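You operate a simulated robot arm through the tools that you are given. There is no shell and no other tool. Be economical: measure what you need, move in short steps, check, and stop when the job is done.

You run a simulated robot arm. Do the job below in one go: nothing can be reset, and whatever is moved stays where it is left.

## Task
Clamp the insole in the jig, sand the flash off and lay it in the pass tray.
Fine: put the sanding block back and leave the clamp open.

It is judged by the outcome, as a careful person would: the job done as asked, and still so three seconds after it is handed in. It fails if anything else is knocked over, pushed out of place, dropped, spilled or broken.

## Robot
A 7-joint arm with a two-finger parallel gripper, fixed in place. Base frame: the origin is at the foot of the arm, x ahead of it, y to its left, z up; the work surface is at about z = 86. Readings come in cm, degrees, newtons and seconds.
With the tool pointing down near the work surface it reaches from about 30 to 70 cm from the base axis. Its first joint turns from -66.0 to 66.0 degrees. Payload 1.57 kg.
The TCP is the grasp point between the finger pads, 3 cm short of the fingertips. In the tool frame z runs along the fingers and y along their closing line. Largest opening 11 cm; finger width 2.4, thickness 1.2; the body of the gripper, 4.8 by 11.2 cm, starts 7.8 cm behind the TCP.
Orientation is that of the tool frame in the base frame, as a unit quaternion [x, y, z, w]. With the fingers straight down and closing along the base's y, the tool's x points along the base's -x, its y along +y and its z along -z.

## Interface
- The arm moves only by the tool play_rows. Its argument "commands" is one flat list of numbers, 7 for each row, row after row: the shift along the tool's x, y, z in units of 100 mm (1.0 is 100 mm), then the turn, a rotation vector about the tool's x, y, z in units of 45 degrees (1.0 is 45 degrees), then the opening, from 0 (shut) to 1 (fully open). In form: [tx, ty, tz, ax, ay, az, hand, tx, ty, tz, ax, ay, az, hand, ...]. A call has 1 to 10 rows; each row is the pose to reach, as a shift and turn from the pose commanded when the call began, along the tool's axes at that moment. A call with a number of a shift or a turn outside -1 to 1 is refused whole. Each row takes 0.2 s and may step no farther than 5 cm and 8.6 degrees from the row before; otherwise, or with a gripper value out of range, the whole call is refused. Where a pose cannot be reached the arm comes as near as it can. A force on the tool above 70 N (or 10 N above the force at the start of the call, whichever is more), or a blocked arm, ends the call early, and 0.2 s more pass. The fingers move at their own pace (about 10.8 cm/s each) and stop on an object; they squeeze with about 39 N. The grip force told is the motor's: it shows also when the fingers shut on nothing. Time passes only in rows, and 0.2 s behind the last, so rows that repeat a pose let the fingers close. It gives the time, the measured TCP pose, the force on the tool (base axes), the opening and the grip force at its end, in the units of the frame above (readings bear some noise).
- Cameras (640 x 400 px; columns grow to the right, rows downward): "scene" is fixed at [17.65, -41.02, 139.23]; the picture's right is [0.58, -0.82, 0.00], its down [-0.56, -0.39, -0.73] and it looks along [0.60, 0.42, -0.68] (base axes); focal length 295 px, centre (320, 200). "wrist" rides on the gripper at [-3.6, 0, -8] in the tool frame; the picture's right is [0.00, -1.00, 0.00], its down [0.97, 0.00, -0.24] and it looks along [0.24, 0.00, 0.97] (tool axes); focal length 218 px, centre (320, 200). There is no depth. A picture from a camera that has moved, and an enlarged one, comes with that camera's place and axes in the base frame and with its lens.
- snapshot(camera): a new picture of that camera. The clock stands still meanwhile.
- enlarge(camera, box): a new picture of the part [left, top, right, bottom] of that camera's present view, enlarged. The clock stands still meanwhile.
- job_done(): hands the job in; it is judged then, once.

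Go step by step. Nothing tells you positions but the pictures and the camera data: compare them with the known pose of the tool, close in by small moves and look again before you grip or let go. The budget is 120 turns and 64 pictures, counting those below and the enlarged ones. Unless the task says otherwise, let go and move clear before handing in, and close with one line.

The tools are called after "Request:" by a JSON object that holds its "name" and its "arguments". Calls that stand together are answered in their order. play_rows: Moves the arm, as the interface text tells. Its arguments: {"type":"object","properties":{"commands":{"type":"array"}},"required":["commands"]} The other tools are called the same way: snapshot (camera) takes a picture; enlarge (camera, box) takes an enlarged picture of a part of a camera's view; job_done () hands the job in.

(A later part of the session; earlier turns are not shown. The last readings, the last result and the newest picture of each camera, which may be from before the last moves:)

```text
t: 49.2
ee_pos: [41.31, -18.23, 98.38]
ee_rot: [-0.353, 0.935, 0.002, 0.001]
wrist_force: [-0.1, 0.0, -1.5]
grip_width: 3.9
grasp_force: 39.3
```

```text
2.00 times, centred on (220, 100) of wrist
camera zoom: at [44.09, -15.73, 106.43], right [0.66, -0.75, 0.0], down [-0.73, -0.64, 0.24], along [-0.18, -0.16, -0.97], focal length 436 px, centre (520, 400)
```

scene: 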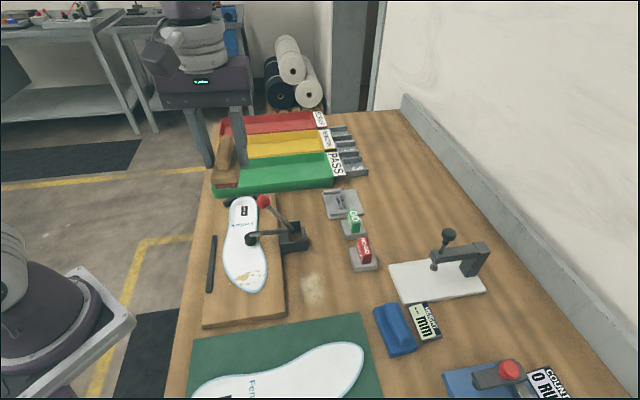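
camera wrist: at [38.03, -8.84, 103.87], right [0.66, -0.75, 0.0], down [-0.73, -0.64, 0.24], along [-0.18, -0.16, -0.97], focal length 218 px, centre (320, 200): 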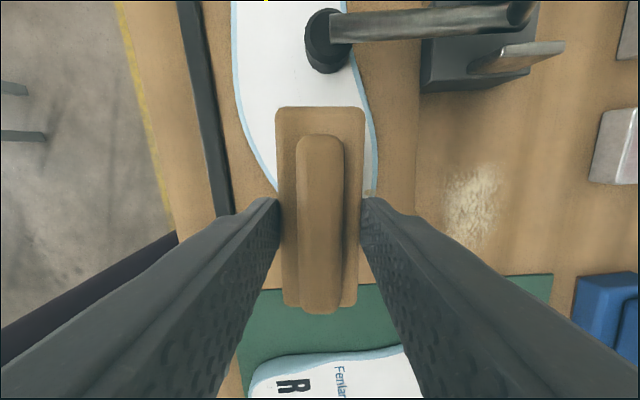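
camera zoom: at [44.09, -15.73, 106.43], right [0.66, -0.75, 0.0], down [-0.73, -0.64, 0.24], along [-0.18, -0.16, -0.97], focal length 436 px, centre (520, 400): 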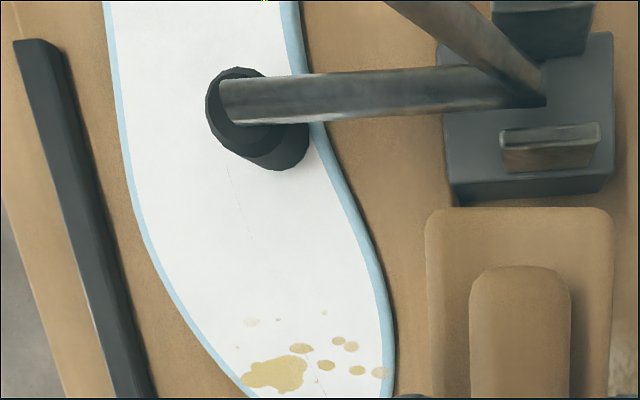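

The yellow spots haven't changed after the first strokes, though the block was certainly rubbing on the insole's top. I'll go back and do more, longer and quicker strokes, then compare.

Request:
{"name": "play_rows", "arguments": {"commands": [0, 0.4, 0, 0, 0, 0, 0, 0, 0.7, 0, 0, 0, 0, 0, 0, 0.75, 0.3, 0, 0, 0, 0, 0, 0.75, 0.55, 0, 0, 0, 0, 0, 0.75, 0.605, 0, 0, 0, 0]}}

Request:
{"name": "play_rows", "arguments": {"commands": [0, 0.15, 0, 0, 0, 0, 0, 0, 0.3, 0, 0, 0, 0, 0, 0, 0.43, 0, 0, 0, 0, 0, 0, 0.28, 0, 0, 0, 0, 0, 0, 0.13, 0, 0, 0, 0, 0, 0, 0, 0, 0, 0, 0, 0, 0, 0.15, 0, 0, 0, 0, 0, 0, 0.3, 0, 0, 0, 0, 0, 0, 0.43, 0, 0, 0, 0, 0]}}

Request:
{"name": "play_rows", "arguments": {"commands": [0, -0.15, 0.01, 0, 0, 0, 0, 0, -0.3, 0.01, 0, 0, 0, 0, 0, -0.43, 0.01, 0, 0, 0, 0, 0, -0.28, 0.01, 0, 0, 0, 0, 0, -0.13, 0.01, 0, 0, 0, 0, 0, 0, 0.01, 0, 0, 0, 0, 0, -0.15, 0.01, 0, 0, 0, 0, 0, -0.3, 0.01, 0, 0, 0, 0, 0, -0.43, 0.01, 0, 0, 0, 0]}}

Request:
{"name": "play_rows", "arguments": {"commands": [0, 0, -0.3, 0, 0, 0, 0, 0, -0.3, -0.6, 0, 0, 0, 0, 0, -0.7, -0.6, 0, 0, 0, 0, 0, -0.7, -0.6, 0, 0, 0, 0]}}

Request:
{"name": "enlarge", "arguments": {"camera": "scene", "box": [230, 260, 275, 300]}}

```text
t: 50.4
ee_pos: [36.51, -12.75, 92.41]
ee_rot: [-0.352, 0.936, 0.001, 0.001]
wrist_force: [-2.5, 3.3, 39.6]
grip_width: 3.9
grasp_force: 38.9
```

```text
t: 52.4
ee_pos: [33.57, -9.54, 92.55]
ee_rot: [-0.352, 0.936, 0.0, -0.001]
wrist_force: [-0.3, 0.1, -1.5]
grip_width: 3.9
grasp_force: 39.3
```

```text
t: 54.4
ee_pos: [36.35, -12.65, 92.47]
ee_rot: [-0.353, 0.936, 0.002, 0.0]
wrist_force: [-5.7, 5.1, 14.5]
grip_width: 3.9
grasp_force: 39.4
```

```text
t: 55.4
ee_pos: [41.19, -18.02, 98.51]
ee_rot: [-0.353, 0.936, 0.001, 0.001]
wrist_force: [-0.3, 0.2, -1.3]
grip_width: 3.9
grasp_force: 38.8
```

```text
10.00 times, centred on (252, 280) of scene
camera zoom: at [17.65, -41.02, 139.23], right [0.58, -0.82, 0.0], down [-0.56, -0.39, -0.73], along [0.6, 0.42, -0.68], focal length 2948 px, centre (995, -600)
```

zoom: 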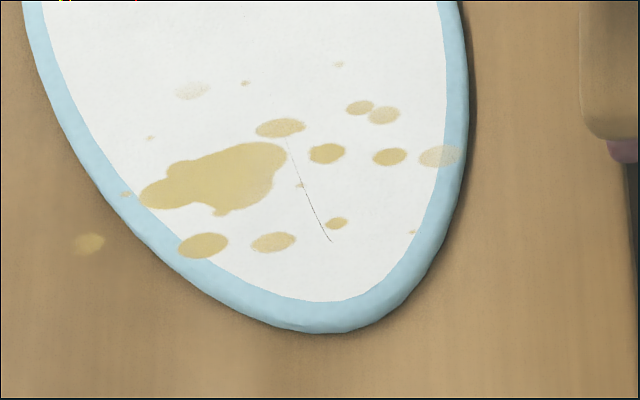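

Still no change. I'll set the block down on the insole again and check closely that its abrasive face really lies flat on it.

Request:
{"name": "play_rows", "arguments": {"commands": [0, 0.4, 0, 0, 0, 0, 0, 0, 0.75, 0, 0, 0, 0, 0, 0, 0.95, 0.3, 0, 0, 0, 0, 0, 0.95, 0.55, 0, 0, 0, 0, 0, 0.95, 0.6, 0, 0, 0, 0]}}

Request:
{"name": "enlarge", "arguments": {"camera": "scene", "box": [225, 240, 285, 300]}}

Request:
{"name": "snapshot", "arguments": {"camera": "wrist"}}

```text
t: 56.6
ee_pos: [34.91, -10.75, 92.55]
ee_rot: [-0.352, 0.936, 0.001, 0.0]
wrist_force: [0.6, 0.3, 0.1]
grip_width: 3.91
grasp_force: 38.7
```

```text
6.67 times, centred on (255, 270) of scene
camera zoom: at [17.65, -41.02, 139.23], right [0.58, -0.82, 0.0], down [-0.56, -0.39, -0.73], along [0.6, 0.42, -0.68], focal length 1965 px, centre (753, -267)
```

zoom: 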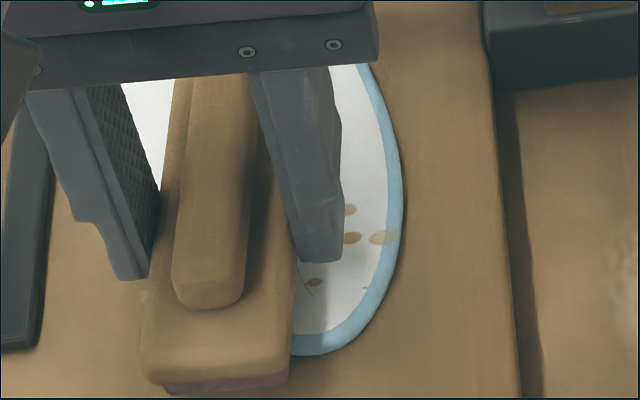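

```text
25 pictures are left
camera wrist: at [37.69, -8.32, 100.62], right [0.66, -0.75, 0.0], down [-0.73, -0.64, 0.24], along [-0.18, -0.16, -0.97], focal length 218 px, centre (320, 200)
```

wrist: 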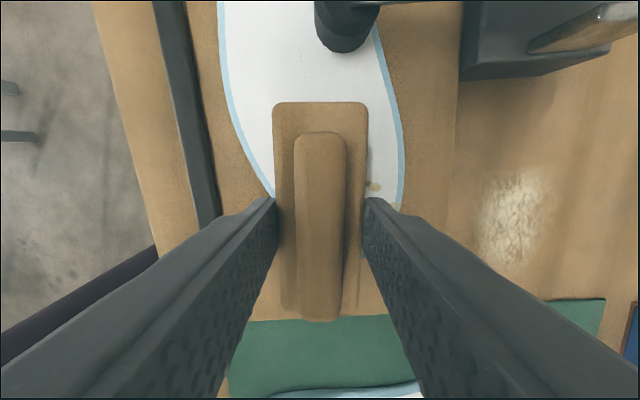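

Request:
{"name": "play_rows", "arguments": {"commands": [0, 0, 0.015, 0, 0, 0, 0, 0.08, 0, 0.02, 0, 0, 0, 0, 0.16, 0, 0.02, 0, 0, 0, 0, 0.08, 0, 0.02, 0, 0, 0, 0, 0, 0, 0.02, 0, 0, 0, 0, -0.08, 0, 0.02, 0, 0, 0, 0, 0, 0, 0.02, 0, 0, 0, 0, 0.08, 0, 0.02, 0, 0, 0, 0, 0.16, 0, 0.02, 0, 0, 0, 0, 0.08, 0, 0.02, 0, 0, 0, 0]}}

Request:
{"name": "play_rows", "arguments": {"commands": [-0.08, 0, 0, 0, 0, 0, 0, -0.16, 0, 0, 0, 0, 0, 0, -0.08, -0.03, 0, 0, 0, 0, 0, 0, -0.06, 0, 0, 0, 0, 0, 0.08, -0.1, 0, 0, 0, 0, 0, 0, -0.14, 0, 0, 0, 0, 0, -0.08, -0.18, 0, 0, 0, 0, 0, 0, -0.22, 0, 0, 0, 0, 0, 0.08, -0.26, 0, 0, 0, 0, 0, 0, -0.26, 0, 0, 0, 0, 0]}}

Request:
{"name": "play_rows", "arguments": {"commands": [0, 0, -0.3, 0, 0, 0, 0, 0, -0.3, -0.6, 0, 0, 0, 0, 0, -0.7, -0.6, 0, 0, 0, 0, 0, -0.7, -0.6, 0, 0, 0, 0]}}

Request:
{"name": "enlarge", "arguments": {"camera": "scene", "box": [200, 190, 310, 310]}}

```text
t: 58.8
ee_pos: [34.15, -11.42, 92.23]
ee_rot: [-0.353, 0.936, 0.0, 0.0]
wrist_force: [0.1, -0.3, -1.3]
grip_width: 3.9
grasp_force: 39.7
```

```text
t: 61.0
ee_pos: [35.76, -13.36, 92.22]
ee_rot: [-0.352, 0.936, 0.001, -0.001]
wrist_force: [-7.6, -7.0, 19.9]
grip_width: 3.9
grasp_force: 39.1
```

```text
t: 62.0
ee_pos: [40.66, -18.49, 97.93]
ee_rot: [-0.353, 0.935, 0.001, -0.001]
wrist_force: [0.2, 0.3, -0.4]
grip_width: 3.93
grasp_force: 39.1
```

```text
3.33 times, centred on (255, 250) of scene
camera zoom: at [17.65, -41.02, 139.23], right [0.58, -0.82, 0.0], down [-0.56, -0.39, -0.73], along [0.6, 0.42, -0.68], focal length 983 px, centre (537, 33)
```

zoom: 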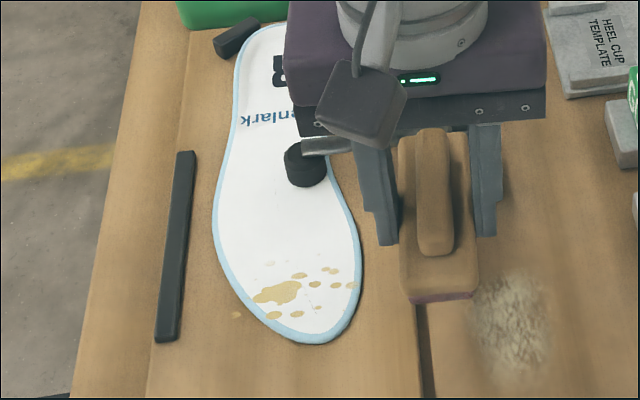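

The spots still don't change, so sanding may not count because the clamp isn't fully locked. With the outer side of a finger I'll push gently on the knob to see whether it closes any further.

Request:
{"name": "play_rows", "arguments": {"commands": [0, -0.1, -0.45, 0, 0, 0, 0, 0, -0.26, -0.9, 0, 0, 0, 0, -0.4, -0.26, -0.95, 0, 0, 0, 0, -0.8, -0.26, -0.95, 0, 0, 0, 0, -1.0, -0.26, -0.95, 0, 0, 0, 0, -1.0, -0.26, -0.7, 0, 0, 0, 0, -1.0, -0.26, -0.47, 0, 0, 0, 0]}}

Request:
{"name": "enlarge", "arguments": {"camera": "scene", "box": [200, 150, 340, 290]}}

Request:
{"name": "snapshot", "arguments": {"camera": "wrist"}}

```text
t: 63.6
ee_pos: [49.75, -13.75, 102.92]
ee_rot: [-0.353, 0.936, 0.002, 0.0]
wrist_force: [0.7, -0.1, -1.2]
grip_width: 3.9
grasp_force: 39.4
```

```text
2.86 times, centred on (270, 220) of scene
camera zoom: at [17.65, -41.02, 139.23], right [0.58, -0.82, 0.0], down [-0.56, -0.39, -0.73], along [0.6, 0.42, -0.68], focal length 842 px, centre (463, 143)
```

zoom: 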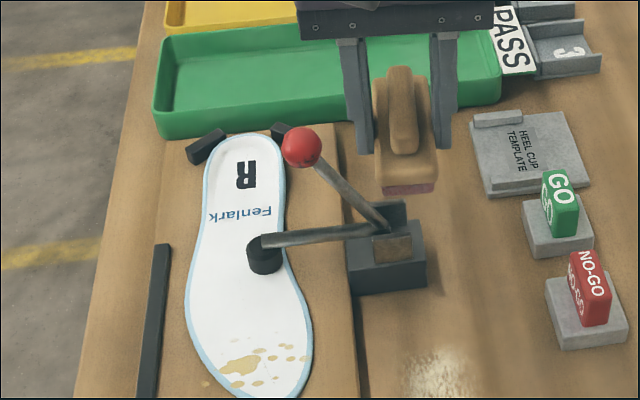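

```text
22 pictures are left
camera wrist: at [52.47, -11.37, 111.04], right [0.66, -0.75, 0.0], down [-0.73, -0.64, 0.24], along [-0.18, -0.16, -0.97], focal length 218 px, centre (320, 200)
```

wrist: 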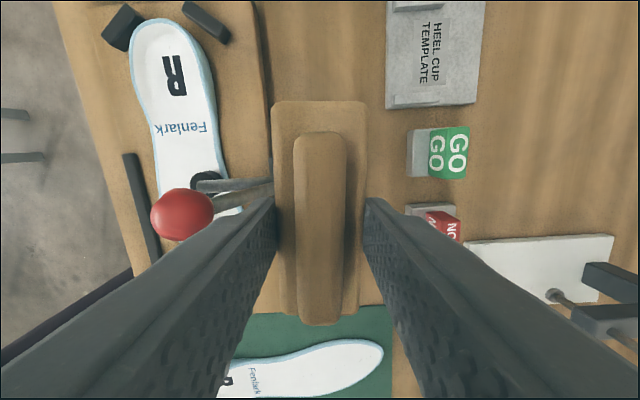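

Request:
{"name": "play_rows", "arguments": {"commands": [0, 0.1, 0, 0, 0, 0, 0, 0, 0.18, 0, 0, 0, 0, 0, 0, 0.22, 0, 0, 0, 0, 0, 0, 0.25, 0, 0, 0, 0, 0, 0, 0.28, 0, 0, 0, 0, 0, 0, 0.3, 0, 0, 0, 0, 0]}}

Request:
{"name": "play_rows", "arguments": {"commands": [0, 0.02, 0, 0, 0, 0, 0, 0, 0.04, 0, 0, 0, 0, 0]}}

Request:
{"name": "play_rows", "arguments": {"commands": [0, 0.02, 0, 0, 0, 0, 0, 0, 0.04, 0, 0, 0, 0, 0]}}

```text
t: 65.0
ee_pos: [48.13, -11.98, 102.94]
ee_rot: [-0.352, 0.936, -0.002, 0.002]
wrist_force: [20.6, -25.8, -9.3]
grip_width: 3.9
grasp_force: 38.7
```

```text
t: 65.6
ee_pos: [48.1, -11.92, 103.11]
ee_rot: [-0.354, 0.935, -0.007, 0.005]
wrist_force: [37.0, -53.0, -12.5]
grip_width: 3.9
grasp_force: 38.9
```

```text
t: 66.1
ee_pos: [48.08, -11.91, 103.12]
ee_rot: [-0.353, 0.936, -0.01, 0.007]
wrist_force: [13.1, -14.8, -11.2]
grip_width: 3.9
grasp_force: 38.7
stopped in row 2: the force on the tool passed its limit (the readings are from after the stop); the commanded pose is now the measured one
```

The knob is solid at 50 N, so the clamp is fully locked. I'll back off and rub much longer over the flash before thinking about anything else.

Request:
{"name": "play_rows", "arguments": {"commands": [0, -0.1, 0, -0.033, 0.007, 0, 0, 0, -0.1, -0.4, -0.033, 0.007, 0, 0, 0.4, -0.1, -0.4, -0.033, 0.007, 0, 0, 0.8, -0.1, -0.4, -0.033, 0.007, 0, 0, 0.9, 0.2, -0.3, -0.033, 0.007, 0, 0, 0.9, 0.5, 0, -0.033, 0.007, 0, 0, 0.9, 0.66, 0.45, -0.033, 0.007, 0, 0, 0.9, 0.66, 0.9, -0.033, 0.007, 0, 0, 0.9, 0.66, 1.0, -0.033, 0.007, 0, 0]}}

Request:
{"name": "play_rows", "arguments": {"commands": [0, 0, 0.02, 0, 0, 0, 0, 0, 0, 0.04, 0, 0, 0, 0]}}

Request:
{"name": "play_rows", "arguments": {"commands": [0, 0, 0.02, 0, 0, 0, 0, 0, 0, 0.03, 0, 0, 0, 0]}}

```text
t: 68.1
ee_pos: [36.92, -12.99, 92.95]
ee_rot: [-0.354, 0.935, 0.004, -0.002]
wrist_force: [-0.4, 0.3, -0.8]
grip_width: 3.91
grasp_force: 38.9
```

```text
t: 68.7
ee_pos: [37.03, -12.86, 92.64]
ee_rot: [-0.354, 0.935, 0.004, -0.001]
wrist_force: [-0.4, 0.3, -0.6]
grip_width: 3.88
grasp_force: 38.8
```

```text
t: 69.3
ee_pos: [36.95, -12.83, 92.33]
ee_rot: [-0.353, 0.935, 0.002, -0.001]
wrist_force: [-0.5, -0.4, 3.2]
grip_width: 3.89
grasp_force: 39.0
```

Request:
{"name": "play_rows", "arguments": {"commands": [0, 0, 0.012, 0, 0, 0, 0, 0, 0.16, 0.012, 0, 0, 0, 0, 0, 0.32, 0.012, 0, 0, 0, 0, 0, 0.48, 0.012, 0, 0, 0, 0, 0, 0.32, 0.012, 0, 0, 0, 0, 0, 0.16, 0.012, 0, 0, 0, 0, 0, 0, 0.012, 0, 0, 0, 0, 0, 0.16, 0.012, 0, 0, 0, 0, 0, 0.32, 0.012, 0, 0, 0, 0, 0, 0.48, 0.012, 0, 0, 0, 0]}}

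Request:
{"name": "play_rows", "arguments": {"commands": [0, -0.12, 0.005, 0, 0, 0, 0, 0, -0.24, 0.005, 0, 0, 0, 0, 0, -0.36, 0.005, 0, 0, 0, 0, 0, -0.48, 0.005, 0, 0, 0, 0, 0, -0.36, 0.005, 0, 0, 0, 0, 0, -0.24, 0.005, 0, 0, 0, 0, 0, -0.12, 0.005, 0, 0, 0, 0, 0, 0, 0.005, 0, 0, 0, 0, 0, -0.16, 0.005, 0, 0, 0, 0, 0, -0.3, 0.005, 0, 0, 0, 0]}}

Request:
{"name": "play_rows", "arguments": {"commands": [0, -0.12, 0.005, 0, 0, 0, 0, 0, -0.18, 0.005, 0, 0, 0, 0, 0, -0.06, 0.005, 0, 0, 0, 0, 0, 0.06, 0.005, 0, 0, 0, 0, 0, 0.18, 0.005, 0, 0, 0, 0, 0, 0.3, 0.005, 0, 0, 0, 0, 0, 0.18, 0.005, 0, 0, 0, 0, 0, 0.06, 0.005, 0, 0, 0, 0, 0, -0.06, 0.005, 0, 0, 0, 0, 0, -0.18, 0.005, 0, 0, 0, 0]}}

Request:
{"name": "play_rows", "arguments": {"commands": [0, 0.12, 0.005, 0, 0, 0, 0, 0, 0.24, 0.005, 0, 0, 0, 0, 0, 0.36, 0.005, 0, 0, 0, 0, 0, 0.48, 0.005, 0, 0, 0, 0, 0, 0.36, 0.005, 0, 0, 0, 0, 0, 0.24, 0.005, 0, 0, 0, 0, 0, 0.12, 0.005, 0, 0, 0, 0, 0, 0, 0.005, 0, 0, 0, 0]}}

Request:
{"name": "play_rows", "arguments": {"commands": [0, 0, -0.3, 0, 0, 0, 0, 0, -0.3, -0.6, 0, 0, 0, 0, 0, -0.7, -0.6, 0, 0, 0, 0, 0, -0.7, -0.6, 0, 0, 0, 0]}}

Request:
{"name": "enlarge", "arguments": {"camera": "scene", "box": [230, 260, 275, 300]}}

```text
t: 71.5
ee_pos: [33.78, -9.15, 92.38]
ee_rot: [-0.353, 0.935, 0.003, -0.002]
wrist_force: [0.6, 1.1, -0.6]
grip_width: 3.88
grasp_force: 39.1
```

```text
t: 73.7
ee_pos: [35.72, -11.45, 92.19]
ee_rot: [-0.353, 0.935, 0.004, -0.003]
wrist_force: [-5.0, 4.8, 12.1]
grip_width: 3.92
grasp_force: 38.8
```

```text
t: 75.9
ee_pos: [36.99, -12.88, 92.03]
ee_rot: [-0.352, 0.936, 0.004, -0.001]
wrist_force: [-6.8, 6.7, 18.6]
grip_width: 3.9
grasp_force: 39.3
```

```text
t: 77.7
ee_pos: [36.93, -12.88, 92.03]
ee_rot: [-0.354, 0.935, 0.004, -0.001]
wrist_force: [-7.4, 7.6, 20.0]
grip_width: 3.9
grasp_force: 38.7
```

```text
t: 78.7
ee_pos: [41.85, -17.96, 97.86]
ee_rot: [-0.353, 0.935, 0.003, -0.001]
wrist_force: [-0.1, 0.8, -0.2]
grip_width: 3.89
grasp_force: 39.0
```

```text
10.00 times, centred on (252, 280) of scene
camera zoom: at [17.65, -41.02, 139.23], right [0.58, -0.82, 0.0], down [-0.56, -0.39, -0.73], along [0.6, 0.42, -0.68], focal length 2948 px, centre (995, -600)
```

zoom: 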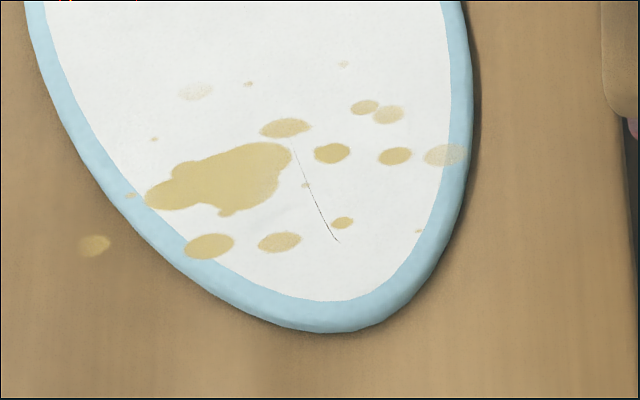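

No progress at all, so this block may be the wrong tool for it, perhaps a buffing pad. I'll put it back exactly where it was and look at the underside of the blue block.

Request:
{"name": "play_rows", "arguments": {"commands": [0, 0, -0.4, 0, 0, 0, 0, 0, 0, -0.8, 0, 0, 0, 0, 0.33, -0.22, -1.0, 0, 0, 0, 0, 0.66, -0.45, -1.0, 0, 0, 0, 0]}}

Request:
{"name": "play_rows", "arguments": {"commands": [0.33, -0.22, 0, 0, 0, 0, 0, 0.66, -0.45, 0, 0, 0, 0, 0, 0.98, -0.67, 0, 0, 0, 0, 0]}}

Request:
{"name": "play_rows", "arguments": {"commands": [0.33, -0.22, 0, 0, 0, 0, 0, 0.66, -0.45, 0, 0, 0, 0, 0, 0.97, -0.67, 0, 0, 0, 0, 0]}}

```text
t: 79.7
ee_pos: [39.88, -26.07, 108.04]
ee_rot: [-0.353, 0.936, 0.003, -0.001]
wrist_force: [0.0, 0.0, -0.4]
grip_width: 3.92
grasp_force: 39.1
```

```text
t: 80.5
ee_pos: [36.8, -37.57, 107.97]
ee_rot: [-0.353, 0.935, 0.003, -0.002]
wrist_force: [0.2, 0.1, -1.3]
grip_width: 3.9
grasp_force: 39.1
```

```text
t: 81.3
ee_pos: [33.93, -48.88, 107.81]
ee_rot: [-0.354, 0.935, 0.004, -0.001]
wrist_force: [1.1, -0.7, -1.1]
grip_width: 3.89
grasp_force: 38.6
```

Request:
{"name": "play_rows", "arguments": {"commands": [-0.025, 0, 0.45, 0.01, 0, 0, 0, -0.025, 0, 0.9, 0.01, 0, 0, 0, -0.025, 0, 1.0, 0.01, 0, 0, 0]}}

Request:
{"name": "play_rows", "arguments": {"commands": [0, 0, 0.3, 0, 0, 0, 0, 0, 0, 0.6, 0, 0, 0, 0, 0, 0, 0.72, 0, 0, 0, 0, 0, 0, 0.74, 0, 0, 0, 0]}}

Request:
{"name": "play_rows", "arguments": {"commands": [0, 0, 0.03, 0, 0, 0, 0, 0, 0, 0.06, 0, 0, 0, 0]}}

Request:
{"name": "play_rows", "arguments": {"commands": [0, 0, 0.03, 0, 0, 0, 0, 0, 0, 0.05, 0, 0, 0, 0]}}

```text
t: 82.1
ee_pos: [34.19, -48.63, 97.96]
ee_rot: [-0.353, 0.935, -0.001, 0.0]
wrist_force: [-0.2, -0.1, -1.1]
grip_width: 3.9
grasp_force: 39.4
```

```text
t: 83.1
ee_pos: [34.08, -48.68, 90.45]
ee_rot: [-0.353, 0.936, -0.001, 0.0]
wrist_force: [0.3, 0.5, -0.2]
grip_width: 3.9
grasp_force: 39.0
```

```text
t: 83.7
ee_pos: [33.98, -48.69, 89.81]
ee_rot: [-0.354, 0.935, -0.001, 0.0]
wrist_force: [0.0, 0.2, -1.0]
grip_width: 3.89
grasp_force: 38.7
```

```text
t: 84.3
ee_pos: [34.13, -48.76, 89.34]
ee_rot: [-0.354, 0.935, 0.0, -0.001]
wrist_force: [-0.9, -0.8, -1.0]
grip_width: 3.89
grasp_force: 38.7
```

Request:
{"name": "play_rows", "arguments": {"commands": [0, 0, 0.01, 0, 0, 0, 0, 0, 0, 0.02, 0, 0, 0, 0]}}

```text
t: 84.9
ee_pos: [34.01, -48.62, 89.28]
ee_rot: [-0.354, 0.935, -0.001, -0.001]
wrist_force: [-0.6, 4.8, 13.7]
grip_width: 3.89
grasp_force: 39.5
```

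Request:
{"name": "play_rows", "arguments": {"commands": [0, 0, 0, 0, 0, 0, 0.42, 0, 0, 0, 0, 0, 0, 0.42, 0, 0, -0.3, 0, 0, 0, 0.42, 0, 0, -0.7, 0, 0, 0, 0.42, 0, 0, -1.0, 0, 0, 0, 0.42]}}

Request:
{"name": "play_rows", "arguments": {"commands": [-0.45, 0, -0.2, 0, 0, 0, 0.5, -0.9, 0, -0.4, 0, 0, 0, 0.5, -1.0, 0, -0.4, 0, 0, 0, 0.5]}}

Request:
{"name": "snapshot", "arguments": {"camera": "wrist"}}

```text
t: 86.1
ee_pos: [34.11, -48.52, 98.97]
ee_rot: [-0.354, 0.935, -0.002, 0.0]
wrist_force: [0.3, 0.0, 0.6]
grip_width: 4.63
grasp_force: 0.1
```

```text
t: 86.9
ee_pos: [41.5, -41.93, 102.91]
ee_rot: [-0.353, 0.936, 0.0, 0.0]
wrist_force: [-0.6, 0.0, -0.9]
grip_width: 5.52
grasp_force: 0.0
```

```text
20 pictures are left
camera wrist: at [44.27, -39.4, 111.08], right [0.66, -0.75, 0.0], down [-0.73, -0.64, 0.24], along [-0.18, -0.16, -0.97], focal length 218 px, centre (320, 200)
```

wrist: 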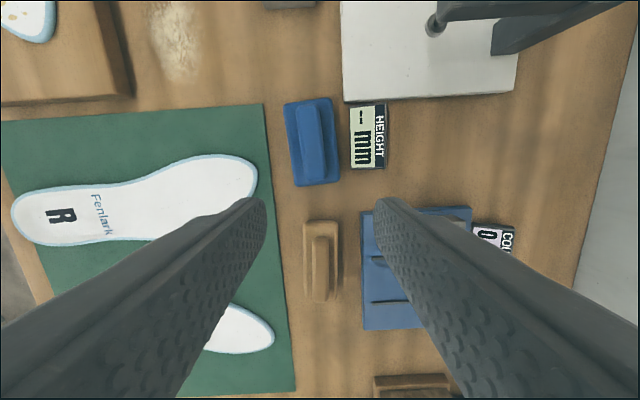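

I'll go over the blue block, turning 6° to line up with it.

Request:
{"name": "play_rows", "arguments": {"commands": [-0.25, 0.04, 0, 0, 0, -0.13, 0.5, -0.43, 0.06, 0.2, 0, 0, -0.13, 0.5, -0.43, 0.06, 0.5, 0, 0, -0.13, 0.5, -0.43, 0.06, 0.6, 0, 0, -0.13, 0.5]}}

Request:
{"name": "snapshot", "arguments": {"camera": "wrist"}}

```text
t: 87.9
ee_pos: [44.5, -38.67, 97.07]
ee_rot: [-0.401, 0.916, -0.001, -0.001]
wrist_force: [-0.9, -0.4, -0.6]
grip_width: 5.46
grasp_force: 0.1
```

```text
19 pictures are left
camera wrist: at [46.94, -35.86, 105.07], right [0.73, -0.68, 0.0], down [-0.66, -0.71, 0.24], along [-0.16, -0.18, -0.97], focal length 218 px, centre (320, 200)
```

wrist: 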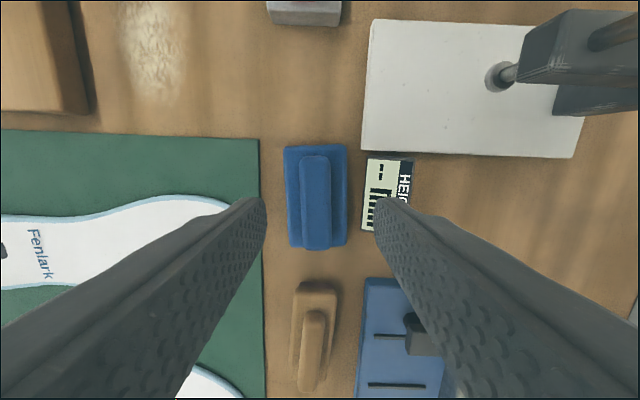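

Request:
{"name": "play_rows", "arguments": {"commands": [0.04, 0.025, 0.1, 0, 0, 0, 0.32, 0.04, 0.025, 0.3, 0, 0, 0, 0.32, 0.04, 0.025, 0.42, 0, 0, 0, 0.32]}}

Request:
{"name": "play_rows", "arguments": {"commands": [0, 0, 0.03, 0, 0, 0, 0.32, 0, 0, 0.06, 0, 0, 0, 0.32]}}

Request:
{"name": "play_rows", "arguments": {"commands": [0, 0, 0.03, 0, 0, 0, 0.32, 0, 0, 0.05, 0, 0, 0, 0.32]}}

Request:
{"name": "snapshot", "arguments": {"camera": "wrist"}}

```text
t: 88.7
ee_pos: [44.01, -38.68, 92.88]
ee_rot: [-0.401, 0.916, -0.001, 0.0]
wrist_force: [0.0, -0.1, 0.6]
grip_width: 3.54
grasp_force: 0.1
```

```text
t: 89.3
ee_pos: [43.86, -38.86, 92.28]
ee_rot: [-0.401, 0.916, 0.0, -0.001]
wrist_force: [0.8, 0.7, 0.4]
grip_width: 3.49
grasp_force: 0.1
```

```text
t: 89.9
ee_pos: [43.98, -38.86, 91.8]
ee_rot: [-0.401, 0.916, 0.0, 0.0]
wrist_force: [-0.8, -0.1, 0.7]
grip_width: 3.53
grasp_force: 0.1
```

```text
18 pictures are left
camera wrist: at [46.46, -36.04, 99.84], right [0.73, -0.68, 0.0], down [-0.66, -0.71, 0.24], along [-0.16, -0.18, -0.97], focal length 218 px, centre (320, 200)
```

wrist: 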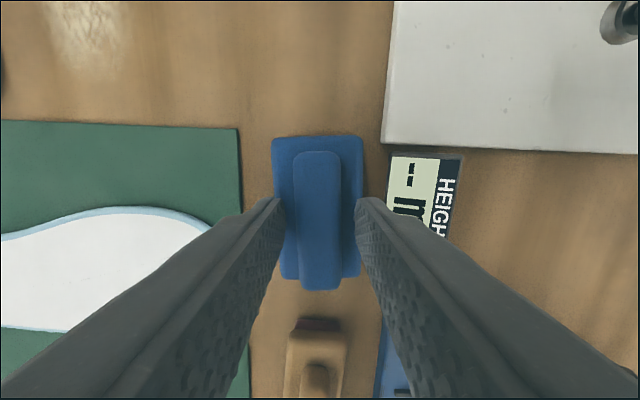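

Request:
{"name": "play_rows", "arguments": {"commands": [0, 0, 0, 0, 0, 0, 0, 0, 0, 0, 0, 0, 0, 0, 0, 0, 0, 0, 0, 0, 0]}}

Request:
{"name": "play_rows", "arguments": {"commands": [0, 0, -0.1, 0, 0, 0, 0, 0, 0, -0.2, 0, 0, 0, 0]}}

```text
t: 90.7
ee_pos: [43.88, -38.85, 91.82]
ee_rot: [-0.401, 0.916, -0.001, 0.001]
wrist_force: [-0.9, 0.8, 0.0]
grip_width: 2.13
grasp_force: 34.1
```

```text
t: 91.3
ee_pos: [43.98, -38.82, 93.74]
ee_rot: [-0.401, 0.916, 0.0, 0.0]
wrist_force: [0.8, 0.4, -0.9]
grip_width: 2.15
grasp_force: 34.7
```

Request:
{"name": "play_rows", "arguments": {"commands": [0, 0, -0.45, 0, 0, 0, 0, 0, 0, -0.9, 0, 0, 0, 0, 0, 0, -1.0, 0, 0, 0, 0]}}

Request:
{"name": "play_rows", "arguments": {"commands": [0, 0.4, -0.2, 0, 0, 0, 0, 0, 0.8, -0.4, 0, 0, 0, 0, 0, 1.0, -0.6, 0, 0, 0, 0]}}

Request:
{"name": "play_rows", "arguments": {"commands": [-0.1, 0.4, 0, 0, 0, 0, 0, -0.2, 0.8, 0, 0, 0, 0, 0, -0.3, 1.0, 0, 0, 0, 0, 0]}}

Request:
{"name": "snapshot", "arguments": {"camera": "scene"}}

```text
t: 92.1
ee_pos: [43.86, -38.83, 103.8]
ee_rot: [-0.401, 0.916, 0.0, 0.001]
wrist_force: [-0.2, -0.2, -1.7]
grip_width: 2.14
grasp_force: 35.0
```

```text
t: 92.9
ee_pos: [36.63, -31.95, 109.67]
ee_rot: [-0.401, 0.916, 0.0, 0.001]
wrist_force: [0.7, 0.2, -1.8]
grip_width: 2.15
grasp_force: 34.3
```

```text
t: 93.7
ee_pos: [31.39, -23.05, 109.68]
ee_rot: [-0.401, 0.916, 0.0, 0.0]
wrist_force: [0.8, 0.0, -1.4]
grip_width: 2.14
grasp_force: 34.4
```

```text
17 pictures are left
```

scene: 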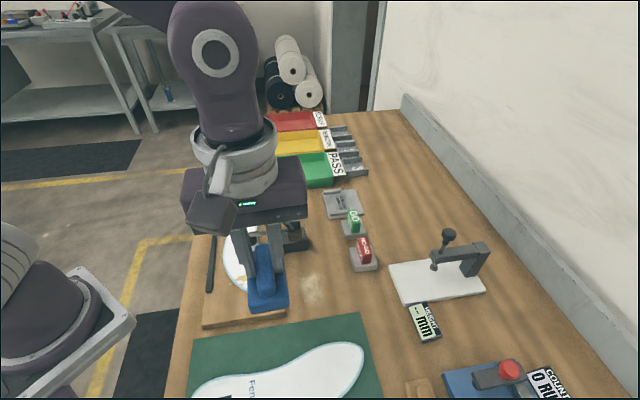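

Request:
{"name": "enlarge", "arguments": {"camera": "scene", "box": [225, 220, 305, 325]}}

```text
3.81 times, centred on (265, 272) of scene
camera zoom: at [17.65, -41.02, 139.23], right [0.58, -0.82, 0.0], down [-0.56, -0.39, -0.73], along [0.6, 0.42, -0.68], focal length 1123 px, centre (530, -76)
```

zoom: 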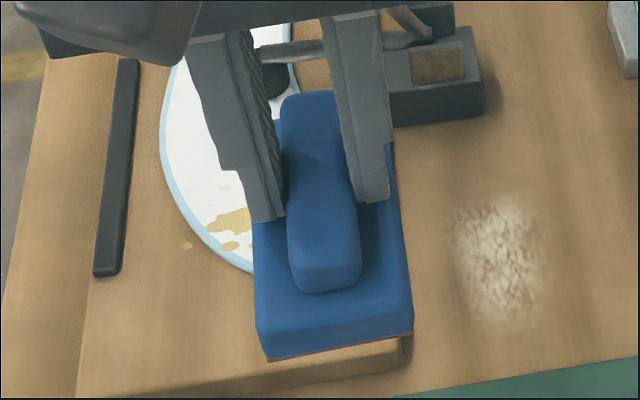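

The blue block has an orange-brown abrasive sheet underneath, so it looks like the real sanding block and the tan one a buffing or polishing pad. I'll take the blue one to the flash.

Request:
{"name": "play_rows", "arguments": {"commands": [-0.45, 0.15, 0, 0, 0, 0.06, 0, -0.9, 0.3, 0, 0, 0, 0.13, 0, -1.0, 0.336, 0.3, 0, 0, 0.13, 0, -1.0, 0.336, 0.7, 0, 0, 0.13, 0, -1.0, 0.336, 1.0, 0, 0, 0.13, 0]}}

Request:
{"name": "play_rows", "arguments": {"commands": [0, 0, 0.2, 0, 0, 0, 0, 0, 0, 0.4, 0, 0, 0, 0, 0, 0, 0.45, 0, 0, 0, 0]}}

Request:
{"name": "snapshot", "arguments": {"camera": "wrist"}}

```text
t: 94.9
ee_pos: [35.53, -13.5, 99.81]
ee_rot: [-0.354, 0.935, -0.001, 0.0]
wrist_force: [-0.2, -0.2, -1.5]
grip_width: 2.14
grasp_force: 34.2
```

```text
t: 95.7
ee_pos: [35.53, -13.45, 95.28]
ee_rot: [-0.354, 0.935, 0.0, 0.0]
wrist_force: [-1.2, -0.3, -0.9]
grip_width: 2.15
grasp_force: 34.4
```

```text
15 pictures are left
camera wrist: at [38.35, -10.97, 103.31], right [0.66, -0.75, 0.0], down [-0.73, -0.64, 0.24], along [-0.18, -0.16, -0.97], focal length 218 px, centre (320, 200)
```

wrist: 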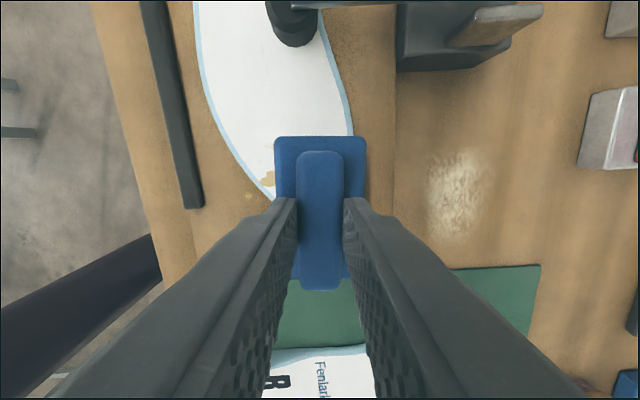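

Request:
{"name": "play_rows", "arguments": {"commands": [-0.08, 0, 0.02, 0, 0, 0, 0, -0.08, 0, 0.04, 0, 0, 0, 0]}}

Request:
{"name": "play_rows", "arguments": {"commands": [0, 0, 0.015, 0, 0, 0, 0, 0, 0, 0.03, 0, 0, 0, 0]}}

Request:
{"name": "play_rows", "arguments": {"commands": [0, 0, 0.01, 0, 0, 0, 0, 0, 0, 0.015, 0, 0, 0, 0]}}

```text
t: 96.3
ee_pos: [36.28, -13.04, 94.85]
ee_rot: [-0.354, 0.935, -0.001, 0.0]
wrist_force: [-0.8, 0.1, -2.3]
grip_width: 2.15
grasp_force: 34.8
```

```text
t: 96.9
ee_pos: [36.15, -13.07, 94.62]
ee_rot: [-0.354, 0.935, -0.001, 0.0]
wrist_force: [-1.0, -0.8, -1.6]
grip_width: 2.14
grasp_force: 34.2
```

```text
t: 97.5
ee_pos: [36.28, -12.95, 94.45]
ee_rot: [-0.353, 0.936, 0.0, 0.0]
wrist_force: [-4.3, -3.4, 20.0]
grip_width: 2.14
grasp_force: 34.1
```

Request:
{"name": "play_rows", "arguments": {"commands": [0, -0.06, 0, 0, 0, 0, 0, 0, 0, 0, 0, 0, 0, 0, 0, 0.06, 0, 0, 0, 0, 0, 0, 0.12, 0, 0, 0, 0, 0, 0, 0.18, 0, 0, 0, 0, 0, 0, 0.24, 0, 0, 0, 0, 0, 0, 0.3, 0, 0, 0, 0, 0, 0, 0.36, 0, 0, 0, 0, 0, 0, 0.4, 0, 0, 0, 0, 0]}}

Request:
{"name": "play_rows", "arguments": {"commands": [0, -0.06, 0, 0, 0, 0, 0, 0, -0.12, 0, 0, 0, 0, 0, 0, -0.18, 0, 0, 0, 0, 0, 0, -0.24, 0, 0, 0, 0, 0, 0, -0.3, 0, 0, 0, 0, 0, 0, -0.36, 0, 0, 0, 0, 0, 0, -0.42, 0, 0, 0, 0, 0, 0, -0.48, 0, 0, 0, 0, 0]}}

Request:
{"name": "enlarge", "arguments": {"camera": "scene", "box": [200, 220, 310, 310]}}

```text
t: 99.5
ee_pos: [33.79, -9.97, 94.41]
ee_rot: [-0.353, 0.936, -0.001, 0.002]
wrist_force: [13.3, -14.3, 31.2]
grip_width: 2.12
grasp_force: 34.2
```

```text
t: 101.3
ee_pos: [36.75, -13.63, 94.44]
ee_rot: [-0.353, 0.935, 0.0, 0.0]
wrist_force: [0.5, -0.4, -1.8]
grip_width: 2.14
grasp_force: 34.4
```

```text
4.44 times, centred on (255, 265) of scene
camera zoom: at [17.65, -41.02, 139.23], right [0.58, -0.82, 0.0], down [-0.56, -0.39, -0.73], along [0.6, 0.42, -0.68], focal length 1310 px, centre (609, -89)
```

zoom: 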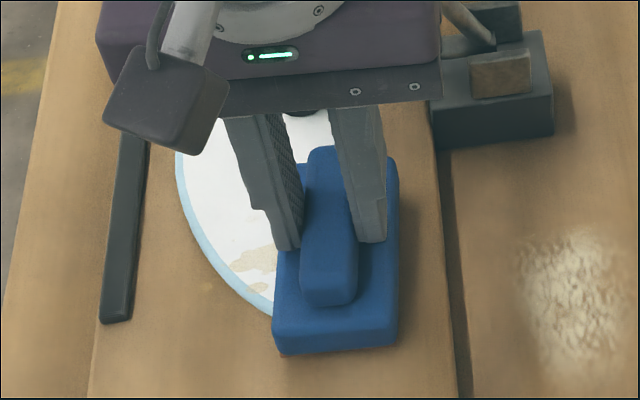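

The spots are fading now, so blue is the sanding block. I'll continue with more strokes.

Request:
{"name": "play_rows", "arguments": {"commands": [0, 0, 0.01, 0, 0, 0, 0, 0, 0.06, 0.01, 0, 0, 0, 0, 0, 0.12, 0.01, 0, 0, 0, 0, 0, 0.18, 0.01, 0, 0, 0, 0, 0, 0.24, 0.01, 0, 0, 0, 0, 0, 0.3, 0.01, 0, 0, 0, 0, 0, 0.36, 0.01, 0, 0, 0, 0, 0, 0.42, 0.01, 0, 0, 0, 0, 0, 0.48, 0.01, 0, 0, 0, 0]}}

Request:
{"name": "play_rows", "arguments": {"commands": [0, -0.06, 0.005, 0, 0, 0, 0, 0, -0.12, 0.005, 0, 0, 0, 0, 0, -0.18, 0.005, 0, 0, 0, 0, 0, -0.24, 0.005, 0, 0, 0, 0, 0, -0.3, 0.005, 0, 0, 0, 0, 0, -0.36, 0.005, 0, 0, 0, 0, 0, -0.42, 0.005, 0, 0, 0, 0, 0, -0.48, 0.005, 0, 0, 0, 0]}}

Request:
{"name": "play_rows", "arguments": {"commands": [0, 0.06, 0.003, 0, 0, 0, 0, 0, 0.12, 0.003, 0, 0, 0, 0, 0, 0.18, 0.003, 0, 0, 0, 0, 0, 0.24, 0.003, 0, 0, 0, 0, 0, 0.3, 0.003, 0, 0, 0, 0, 0, 0.36, 0.003, 0, 0, 0, 0, 0, 0.42, 0.003, 0, 0, 0, 0, 0, 0.5, 0.003, 0, 0, 0, 0]}}

Request:
{"name": "play_rows", "arguments": {"commands": [0, -0.06, 0.003, 0, 0, 0, 0, 0, -0.12, 0.003, 0, 0, 0, 0, 0, -0.18, 0.003, 0, 0, 0, 0, 0, -0.24, 0.003, 0, 0, 0, 0, 0, -0.3, 0.003, 0, 0, 0, 0, 0, -0.36, 0.003, 0, 0, 0, 0, 0, -0.42, 0.003, 0, 0, 0, 0, 0, -0.5, 0.003, 0, 0, 0, 0]}}

Request:
{"name": "play_rows", "arguments": {"commands": [0, 0, -0.3, 0, 0, 0, 0, 0, -0.3, -0.6, 0, 0, 0, 0, 0, -0.7, -0.6, 0, 0, 0, 0, 0, -0.7, -0.6, 0, 0, 0, 0]}}

Request:
{"name": "enlarge", "arguments": {"camera": "scene", "box": [200, 220, 310, 310]}}

```text
t: 103.3
ee_pos: [33.57, -9.86, 94.35]
ee_rot: [-0.354, 0.935, -0.001, 0.001]
wrist_force: [12.7, -9.6, 24.1]
grip_width: 2.15
grasp_force: 34.6
```

```text
t: 105.1
ee_pos: [36.81, -13.57, 94.17]
ee_rot: [-0.354, 0.935, -0.002, 0.0]
wrist_force: [-4.1, 6.2, 10.3]
grip_width: 2.12
grasp_force: 34.7
```

```text
t: 106.9
ee_pos: [33.53, -9.81, 94.28]
ee_rot: [-0.354, 0.935, -0.001, 0.0]
wrist_force: [5.5, -6.2, 10.9]
grip_width: 2.13
grasp_force: 34.6
```

```text
t: 108.7
ee_pos: [36.7, -13.52, 94.33]
ee_rot: [-0.354, 0.935, 0.0, 0.0]
wrist_force: [-7.7, 7.3, 11.1]
grip_width: 2.12
grasp_force: 34.3
```

```text
t: 109.7
ee_pos: [41.37, -18.58, 100.38]
ee_rot: [-0.353, 0.936, 0.0, 0.0]
wrist_force: [0.2, 0.7, -1.3]
grip_width: 2.15
grasp_force: 34.2
```

```text
4.44 times, centred on (255, 265) of scene
camera zoom: at [17.65, -41.02, 139.23], right [0.58, -0.82, 0.0], down [-0.56, -0.39, -0.73], along [0.6, 0.42, -0.68], focal length 1310 px, centre (609, -89)
```

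zoom: 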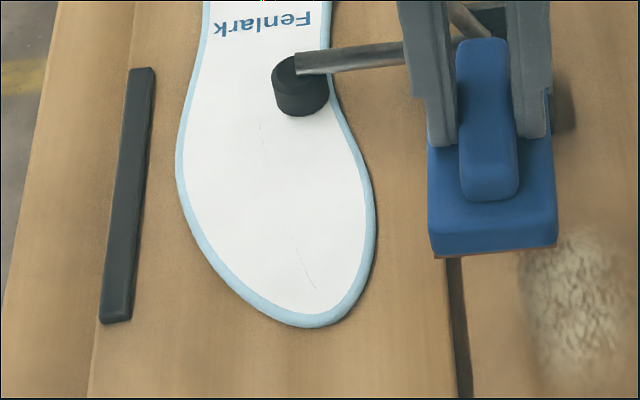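

The flash is all gone. Now I'll put the blue block back where it was.

Request:
{"name": "play_rows", "arguments": {"commands": [0, -0.1, -0.4, 0, 0, 0, 0, 0.25, -0.4, -0.6, 0, 0, 0, 0, 0.5, -0.75, -0.6, 0, 0, 0, 0, 0.6, -0.9, -0.6, 0, 0, 0, 0]}}

Request:
{"name": "play_rows", "arguments": {"commands": [0.2, -0.3, 0, 0, 0, 0, 0, 0.4, -0.6, 0, 0, 0, -0.06, 0, 0.55, -0.79, 0, 0, 0, -0.13, 0, 0.55, -0.79, 0.3, 0, 0, -0.13, 0, 0.55, -0.79, 0.6, 0, 0, -0.13, 0]}}

Request:
{"name": "snapshot", "arguments": {"camera": "wrist"}}

```text
t: 110.7
ee_pos: [42.85, -29.5, 106.26]
ee_rot: [-0.353, 0.935, 0.0, 0.0]
wrist_force: [1.3, -0.9, -0.9]
grip_width: 2.13
grasp_force: 34.2
```

```text
t: 111.9
ee_pos: [43.84, -38.9, 100.24]
ee_rot: [-0.401, 0.916, -0.001, 0.001]
wrist_force: [0.7, -0.5, -2.3]
grip_width: 2.14
grasp_force: 34.3
```

```text
12 pictures are left
camera wrist: at [46.41, -36.02, 108.37], right [0.73, -0.68, 0.0], down [-0.66, -0.71, 0.24], along [-0.16, -0.18, -0.97], focal length 218 px, centre (320, 200)
```

wrist: 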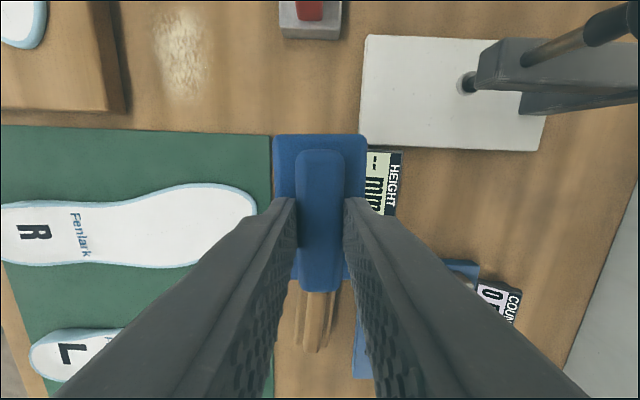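

Request:
{"name": "play_rows", "arguments": {"commands": [0, 0, 0.3, 0, 0, 0, 0, 0, 0, 0.6, 0, 0, 0, 0, 0, 0, 0.78, 0, 0, 0, 0, 0, 0, 0.81, 0, 0, 0, 0]}}

Request:
{"name": "play_rows", "arguments": {"commands": [0, 0, 0.02, 0, 0, 0, 0, 0, 0, 0.04, 0, 0, 0, 0]}}

Request:
{"name": "play_rows", "arguments": {"commands": [0, 0, 0.01, 0, 0, 0, 0, 0, 0, 0.02, 0, 0, 0, 0]}}

```text
t: 112.9
ee_pos: [43.89, -38.95, 92.18]
ee_rot: [-0.402, 0.916, -0.001, 0.0]
wrist_force: [0.1, 0.5, -1.6]
grip_width: 2.15
grasp_force: 33.9
```

```text
t: 113.5
ee_pos: [43.92, -38.91, 91.76]
ee_rot: [-0.4, 0.916, 0.0, 0.001]
wrist_force: [-0.1, -0.8, -2.3]
grip_width: 2.14
grasp_force: 34.3
```

```text
t: 114.1
ee_pos: [43.95, -39.01, 91.51]
ee_rot: [-0.4, 0.916, 0.001, 0.0]
wrist_force: [-0.7, -0.5, -1.9]
grip_width: 2.13
grasp_force: 34.8
```

Request:
{"name": "play_rows", "arguments": {"commands": [0, 0, 0.01, 0, 0, 0, 0, 0, 0, 0.015, 0, 0, 0, 0]}}

Request:
{"name": "play_rows", "arguments": {"commands": [0, 0, 0.01, 0, 0, 0, 0]}}

```text
t: 114.7
ee_pos: [43.87, -39.16, 91.53]
ee_rot: [-0.401, 0.916, -0.001, -0.001]
wrist_force: [-3.7, 7.4, 17.2]
grip_width: 2.13
grasp_force: 34.4
```

```text
t: 115.1
ee_pos: [44.02, -38.98, 91.44]
ee_rot: [-0.401, 0.916, -0.002, -0.001]
wrist_force: [-8.4, 9.5, 36.6]
grip_width: 2.13
grasp_force: 34.7
```

It's on the table, so I'll release it and rise.

Request:
{"name": "play_rows", "arguments": {"commands": [0, 0, -0.01, 0, 0, 0, 0.32, 0, 0, -0.01, 0, 0, 0, 0.32, 0, 0, -0.3, 0, 0, 0, 0.32, 0, 0, -0.7, 0, 0, 0, 0.32, 0, 0, -1.0, 0, 0, 0, 0.32]}}

Request:
{"name": "play_rows", "arguments": {"commands": [0, 0, -0.4, 0, 0, 0.06, 0, 0, 0, -0.8, 0, 0, 0.13, 0, 0, 0, -1.0, 0, 0, 0.13, 0]}}

Request:
{"name": "snapshot", "arguments": {"camera": "wrist"}}

```text
t: 116.3
ee_pos: [43.88, -38.97, 101.38]
ee_rot: [-0.4, 0.916, -0.001, 0.0]
wrist_force: [0.6, 0.0, -0.1]
grip_width: 3.49
grasp_force: 0.0
```

```text
t: 117.1
ee_pos: [43.96, -38.97, 111.34]
ee_rot: [-0.353, 0.935, 0.0, 0.0]
wrist_force: [0.0, 1.3, -0.1]
grip_width: 0.01
grasp_force: 21.4
```

```text
11 pictures are left
camera wrist: at [46.71, -36.48, 119.3], right [0.66, -0.75, 0.0], down [-0.73, -0.64, 0.24], along [-0.18, -0.16, -0.97], focal length 218 px, centre (320, 200)
```

wrist: 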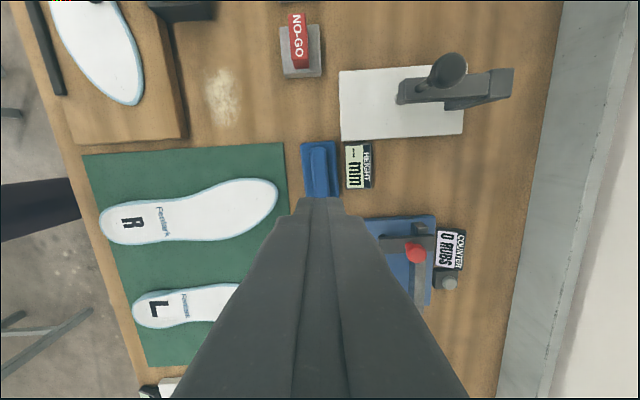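

The blue block is back beside the height display. Now I'll open the clamp, coming in on the insole side of the knob.

Request:
{"name": "play_rows", "arguments": {"commands": [-0.27, 0.32, 0, 0, 0, 0, 0, -0.53, 0.65, 0, 0, 0, 0, 0, -0.8, 0.97, 0, 0, 0, 0, 0]}}

Request:
{"name": "play_rows", "arguments": {"commands": [-0.27, 0.32, 0, 0, 0, 0, 0, -0.53, 0.65, 0, 0, 0, 0, 0, -0.8, 0.97, 0, 0, 0, 0, 0]}}

Request:
{"name": "play_rows", "arguments": {"commands": [-0.27, 0.32, 0, 0, 0, 0, 0, -0.52, 0.65, 0, 0, 0, 0, 0, -0.52, 0.65, 0, 0, 0, 0, 0]}}

Request:
{"name": "snapshot", "arguments": {"camera": "wrist"}}

```text
t: 117.9
ee_pos: [43.41, -26.42, 111.39]
ee_rot: [-0.353, 0.936, -0.001, 0.0]
wrist_force: [0.0, 0.6, 0.1]
grip_width: 0.02
grasp_force: 20.9
```

```text
t: 118.7
ee_pos: [43.4, -13.87, 111.45]
ee_rot: [-0.354, 0.935, -0.001, 0.0]
wrist_force: [0.2, 0.1, -0.2]
grip_width: 0.0
grasp_force: 21.7
```

```text
t: 119.5
ee_pos: [42.77, -5.61, 111.25]
ee_rot: [-0.353, 0.936, -0.001, 0.0]
wrist_force: [-0.1, -0.1, -0.4]
grip_width: 0.0
grasp_force: 21.2
```

```text
10 pictures are left
camera wrist: at [45.6, -3.0, 119.34], right [0.66, -0.75, 0.0], down [-0.73, -0.64, 0.24], along [-0.18, -0.16, -0.97], focal length 218 px, centre (320, 200)
```

wrist: 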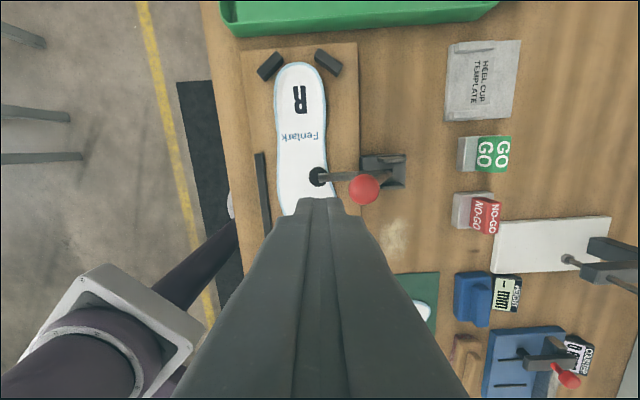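

Request:
{"name": "play_rows", "arguments": {"commands": [0, 0, 0.4, 0, 0, 0, 0, 0, 0, 0.8, 0, 0, 0, 0, 0, 0, 0.98, 0, 0, 0, 0]}}

Request:
{"name": "play_rows", "arguments": {"commands": [0, -0.05, 0, 0, 0, 0, 0, 0, -0.1, 0, 0, 0, 0, 0, 0, -0.13, 0, 0, 0, 0, 0, 0, -0.17, 0, 0, 0, 0, 0, 0, -0.21, 0, 0, 0, 0, 0, 0, -0.25, -0.01, 0, 0, 0, 0, 0, -0.29, -0.01, 0, 0, 0, 0, 0, -0.33, -0.01, 0, 0, 0, 0, 0, -0.37, -0.01, 0, 0, 0, 0, 0, -0.41, -0.01, 0, 0, 0, 0]}}

Request:
{"name": "play_rows", "arguments": {"commands": [0, -0.04, 0, 0, 0, 0, 0, 0, -0.08, 0, 0, 0, 0, 0, 0, -0.12, 0, 0, 0, 0, 0, 0, -0.16, 0, 0, 0, 0, 0, 0, -0.2, 0, 0, 0, 0, 0, 0, -0.24, 0, 0, 0, 0, 0, 0, -0.28, 0, 0, 0, 0, 0, 0, -0.32, 0, 0, 0, 0, 0]}}

Request:
{"name": "enlarge", "arguments": {"camera": "scene", "box": [200, 120, 400, 300]}}

```text
t: 120.3
ee_pos: [42.72, -5.59, 101.44]
ee_rot: [-0.354, 0.935, -0.001, -0.001]
wrist_force: [0.4, -0.8, -0.8]
grip_width: 0.01
grasp_force: 21.3
```

```text
t: 122.5
ee_pos: [45.32, -8.75, 101.59]
ee_rot: [-0.354, 0.935, -0.001, 0.0]
wrist_force: [-2.1, 3.0, 6.5]
grip_width: 0.0
grasp_force: 21.6
```

```text
t: 124.3
ee_pos: [47.64, -11.16, 101.58]
ee_rot: [-0.354, 0.935, 0.0, 0.001]
wrist_force: [-0.8, 1.0, 0.5]
grip_width: 0.0
grasp_force: 21.5
```

```text
2.22 times, centred on (300, 210) of scene
camera zoom: at [17.65, -41.02, 139.23], right [0.58, -0.82, 0.0], down [-0.56, -0.39, -0.73], along [0.6, 0.42, -0.68], focal length 655 px, centre (364, 178)
```

zoom: 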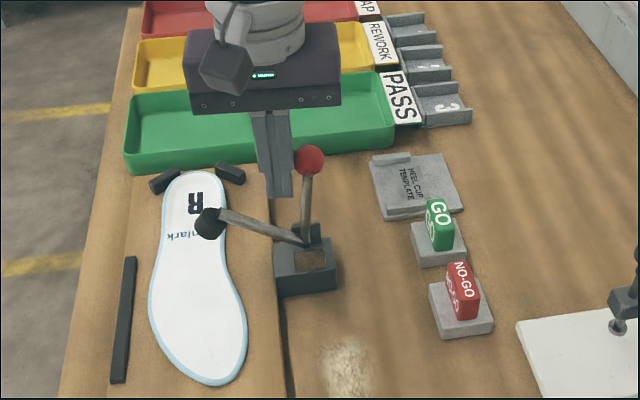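

Halfway open and moving easily, so I'll keep pushing to the full open position.

Request:
{"name": "play_rows", "arguments": {"commands": [0, -0.04, 0, 0, 0, 0, 0, 0, -0.08, 0, 0, 0, 0, 0, 0, -0.12, 0, 0, 0, 0, 0, 0, -0.16, 0, 0, 0, 0, 0, 0, -0.2, 0.01, 0, 0, 0, 0, 0, -0.24, 0.02, 0, 0, 0, 0, 0, -0.28, 0.03, 0, 0, 0, 0, 0, -0.32, 0.04, 0, 0, 0, 0, 0, -0.36, 0.05, 0, 0, 0, 0]}}

Request:
{"name": "enlarge", "arguments": {"camera": "scene", "box": [200, 120, 400, 300]}}

```text
t: 126.3
ee_pos: [49.92, -13.86, 101.13]
ee_rot: [-0.354, 0.935, 0.0, -0.001]
wrist_force: [0.6, -1.1, 0.3]
grip_width: 0.0
grasp_force: 21.1
```

```text
2.22 times, centred on (300, 210) of scene
camera zoom: at [17.65, -41.02, 139.23], right [0.58, -0.82, 0.0], down [-0.56, -0.39, -0.73], along [0.6, 0.42, -0.68], focal length 655 px, centre (364, 178)
```

zoom: 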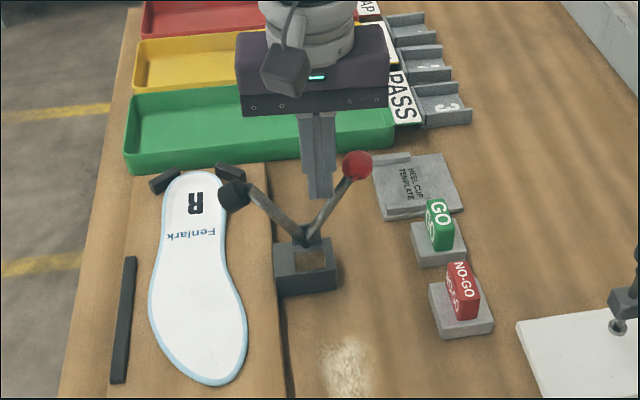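

The clamp is open again, just as it was at the start. For the pick, the fence blocks the forefoot side, so I'll grip the insole across its waist and heel part, about 15 cm back from the toe area and clear of clamp and fence.

Request:
{"name": "play_rows", "arguments": {"commands": [0, 0, -0.4, 0, 0, 0, 0, 0, 0, -0.8, 0, 0, 0, 0, 0, 0, -1.0, 0, 0, 0, 0]}}

Request:
{"name": "play_rows", "arguments": {"commands": [-0.2, 0.35, 0, 0, 0, 0, 0.5, -0.4, 0.7, 0, 0, 0, 0, 1, -0.6, 1.0, 0, 0, 0, 0, 1]}}

Request:
{"name": "play_rows", "arguments": {"commands": [-0.06, 0.34, 0, 0, 0, 0, 1, -0.06, 0.34, 0.4, 0, 0, 0, 1, -0.06, 0.34, 0.8, 0, 0, 0, 1, -0.06, 0.34, 0.8, 0, 0, 0, 1]}}

Request:
{"name": "snapshot", "arguments": {"camera": "wrist"}}

```text
t: 127.1
ee_pos: [50.08, -13.82, 111.33]
ee_rot: [-0.353, 0.936, 0.0, 0.0]
wrist_force: [0.6, -0.1, -0.5]
grip_width: 0.0
grasp_force: 20.8
```

```text
t: 127.9
ee_pos: [47.66, -2.03, 111.04]
ee_rot: [-0.354, 0.935, -0.001, -0.001]
wrist_force: [0.2, 0.5, 0.2]
grip_width: 11.01
grasp_force: 0.2
```

```text
t: 128.9
ee_pos: [46.18, 0.66, 102.88]
ee_rot: [-0.353, 0.936, -0.001, 0.001]
wrist_force: [0.6, -0.6, 0.0]
grip_width: 11.02
grasp_force: 0.0
```

```text
7 pictures are left
camera wrist: at [48.92, 3.18, 111.03], right [0.66, -0.75, 0.0], down [-0.73, -0.64, 0.24], along [-0.18, -0.16, -0.97], focal length 218 px, centre (320, 200)
```

wrist: 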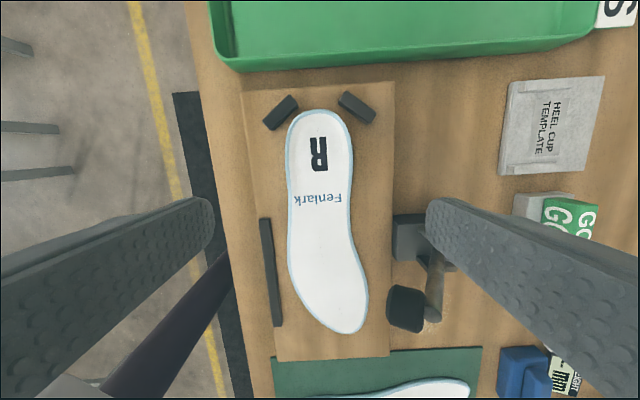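

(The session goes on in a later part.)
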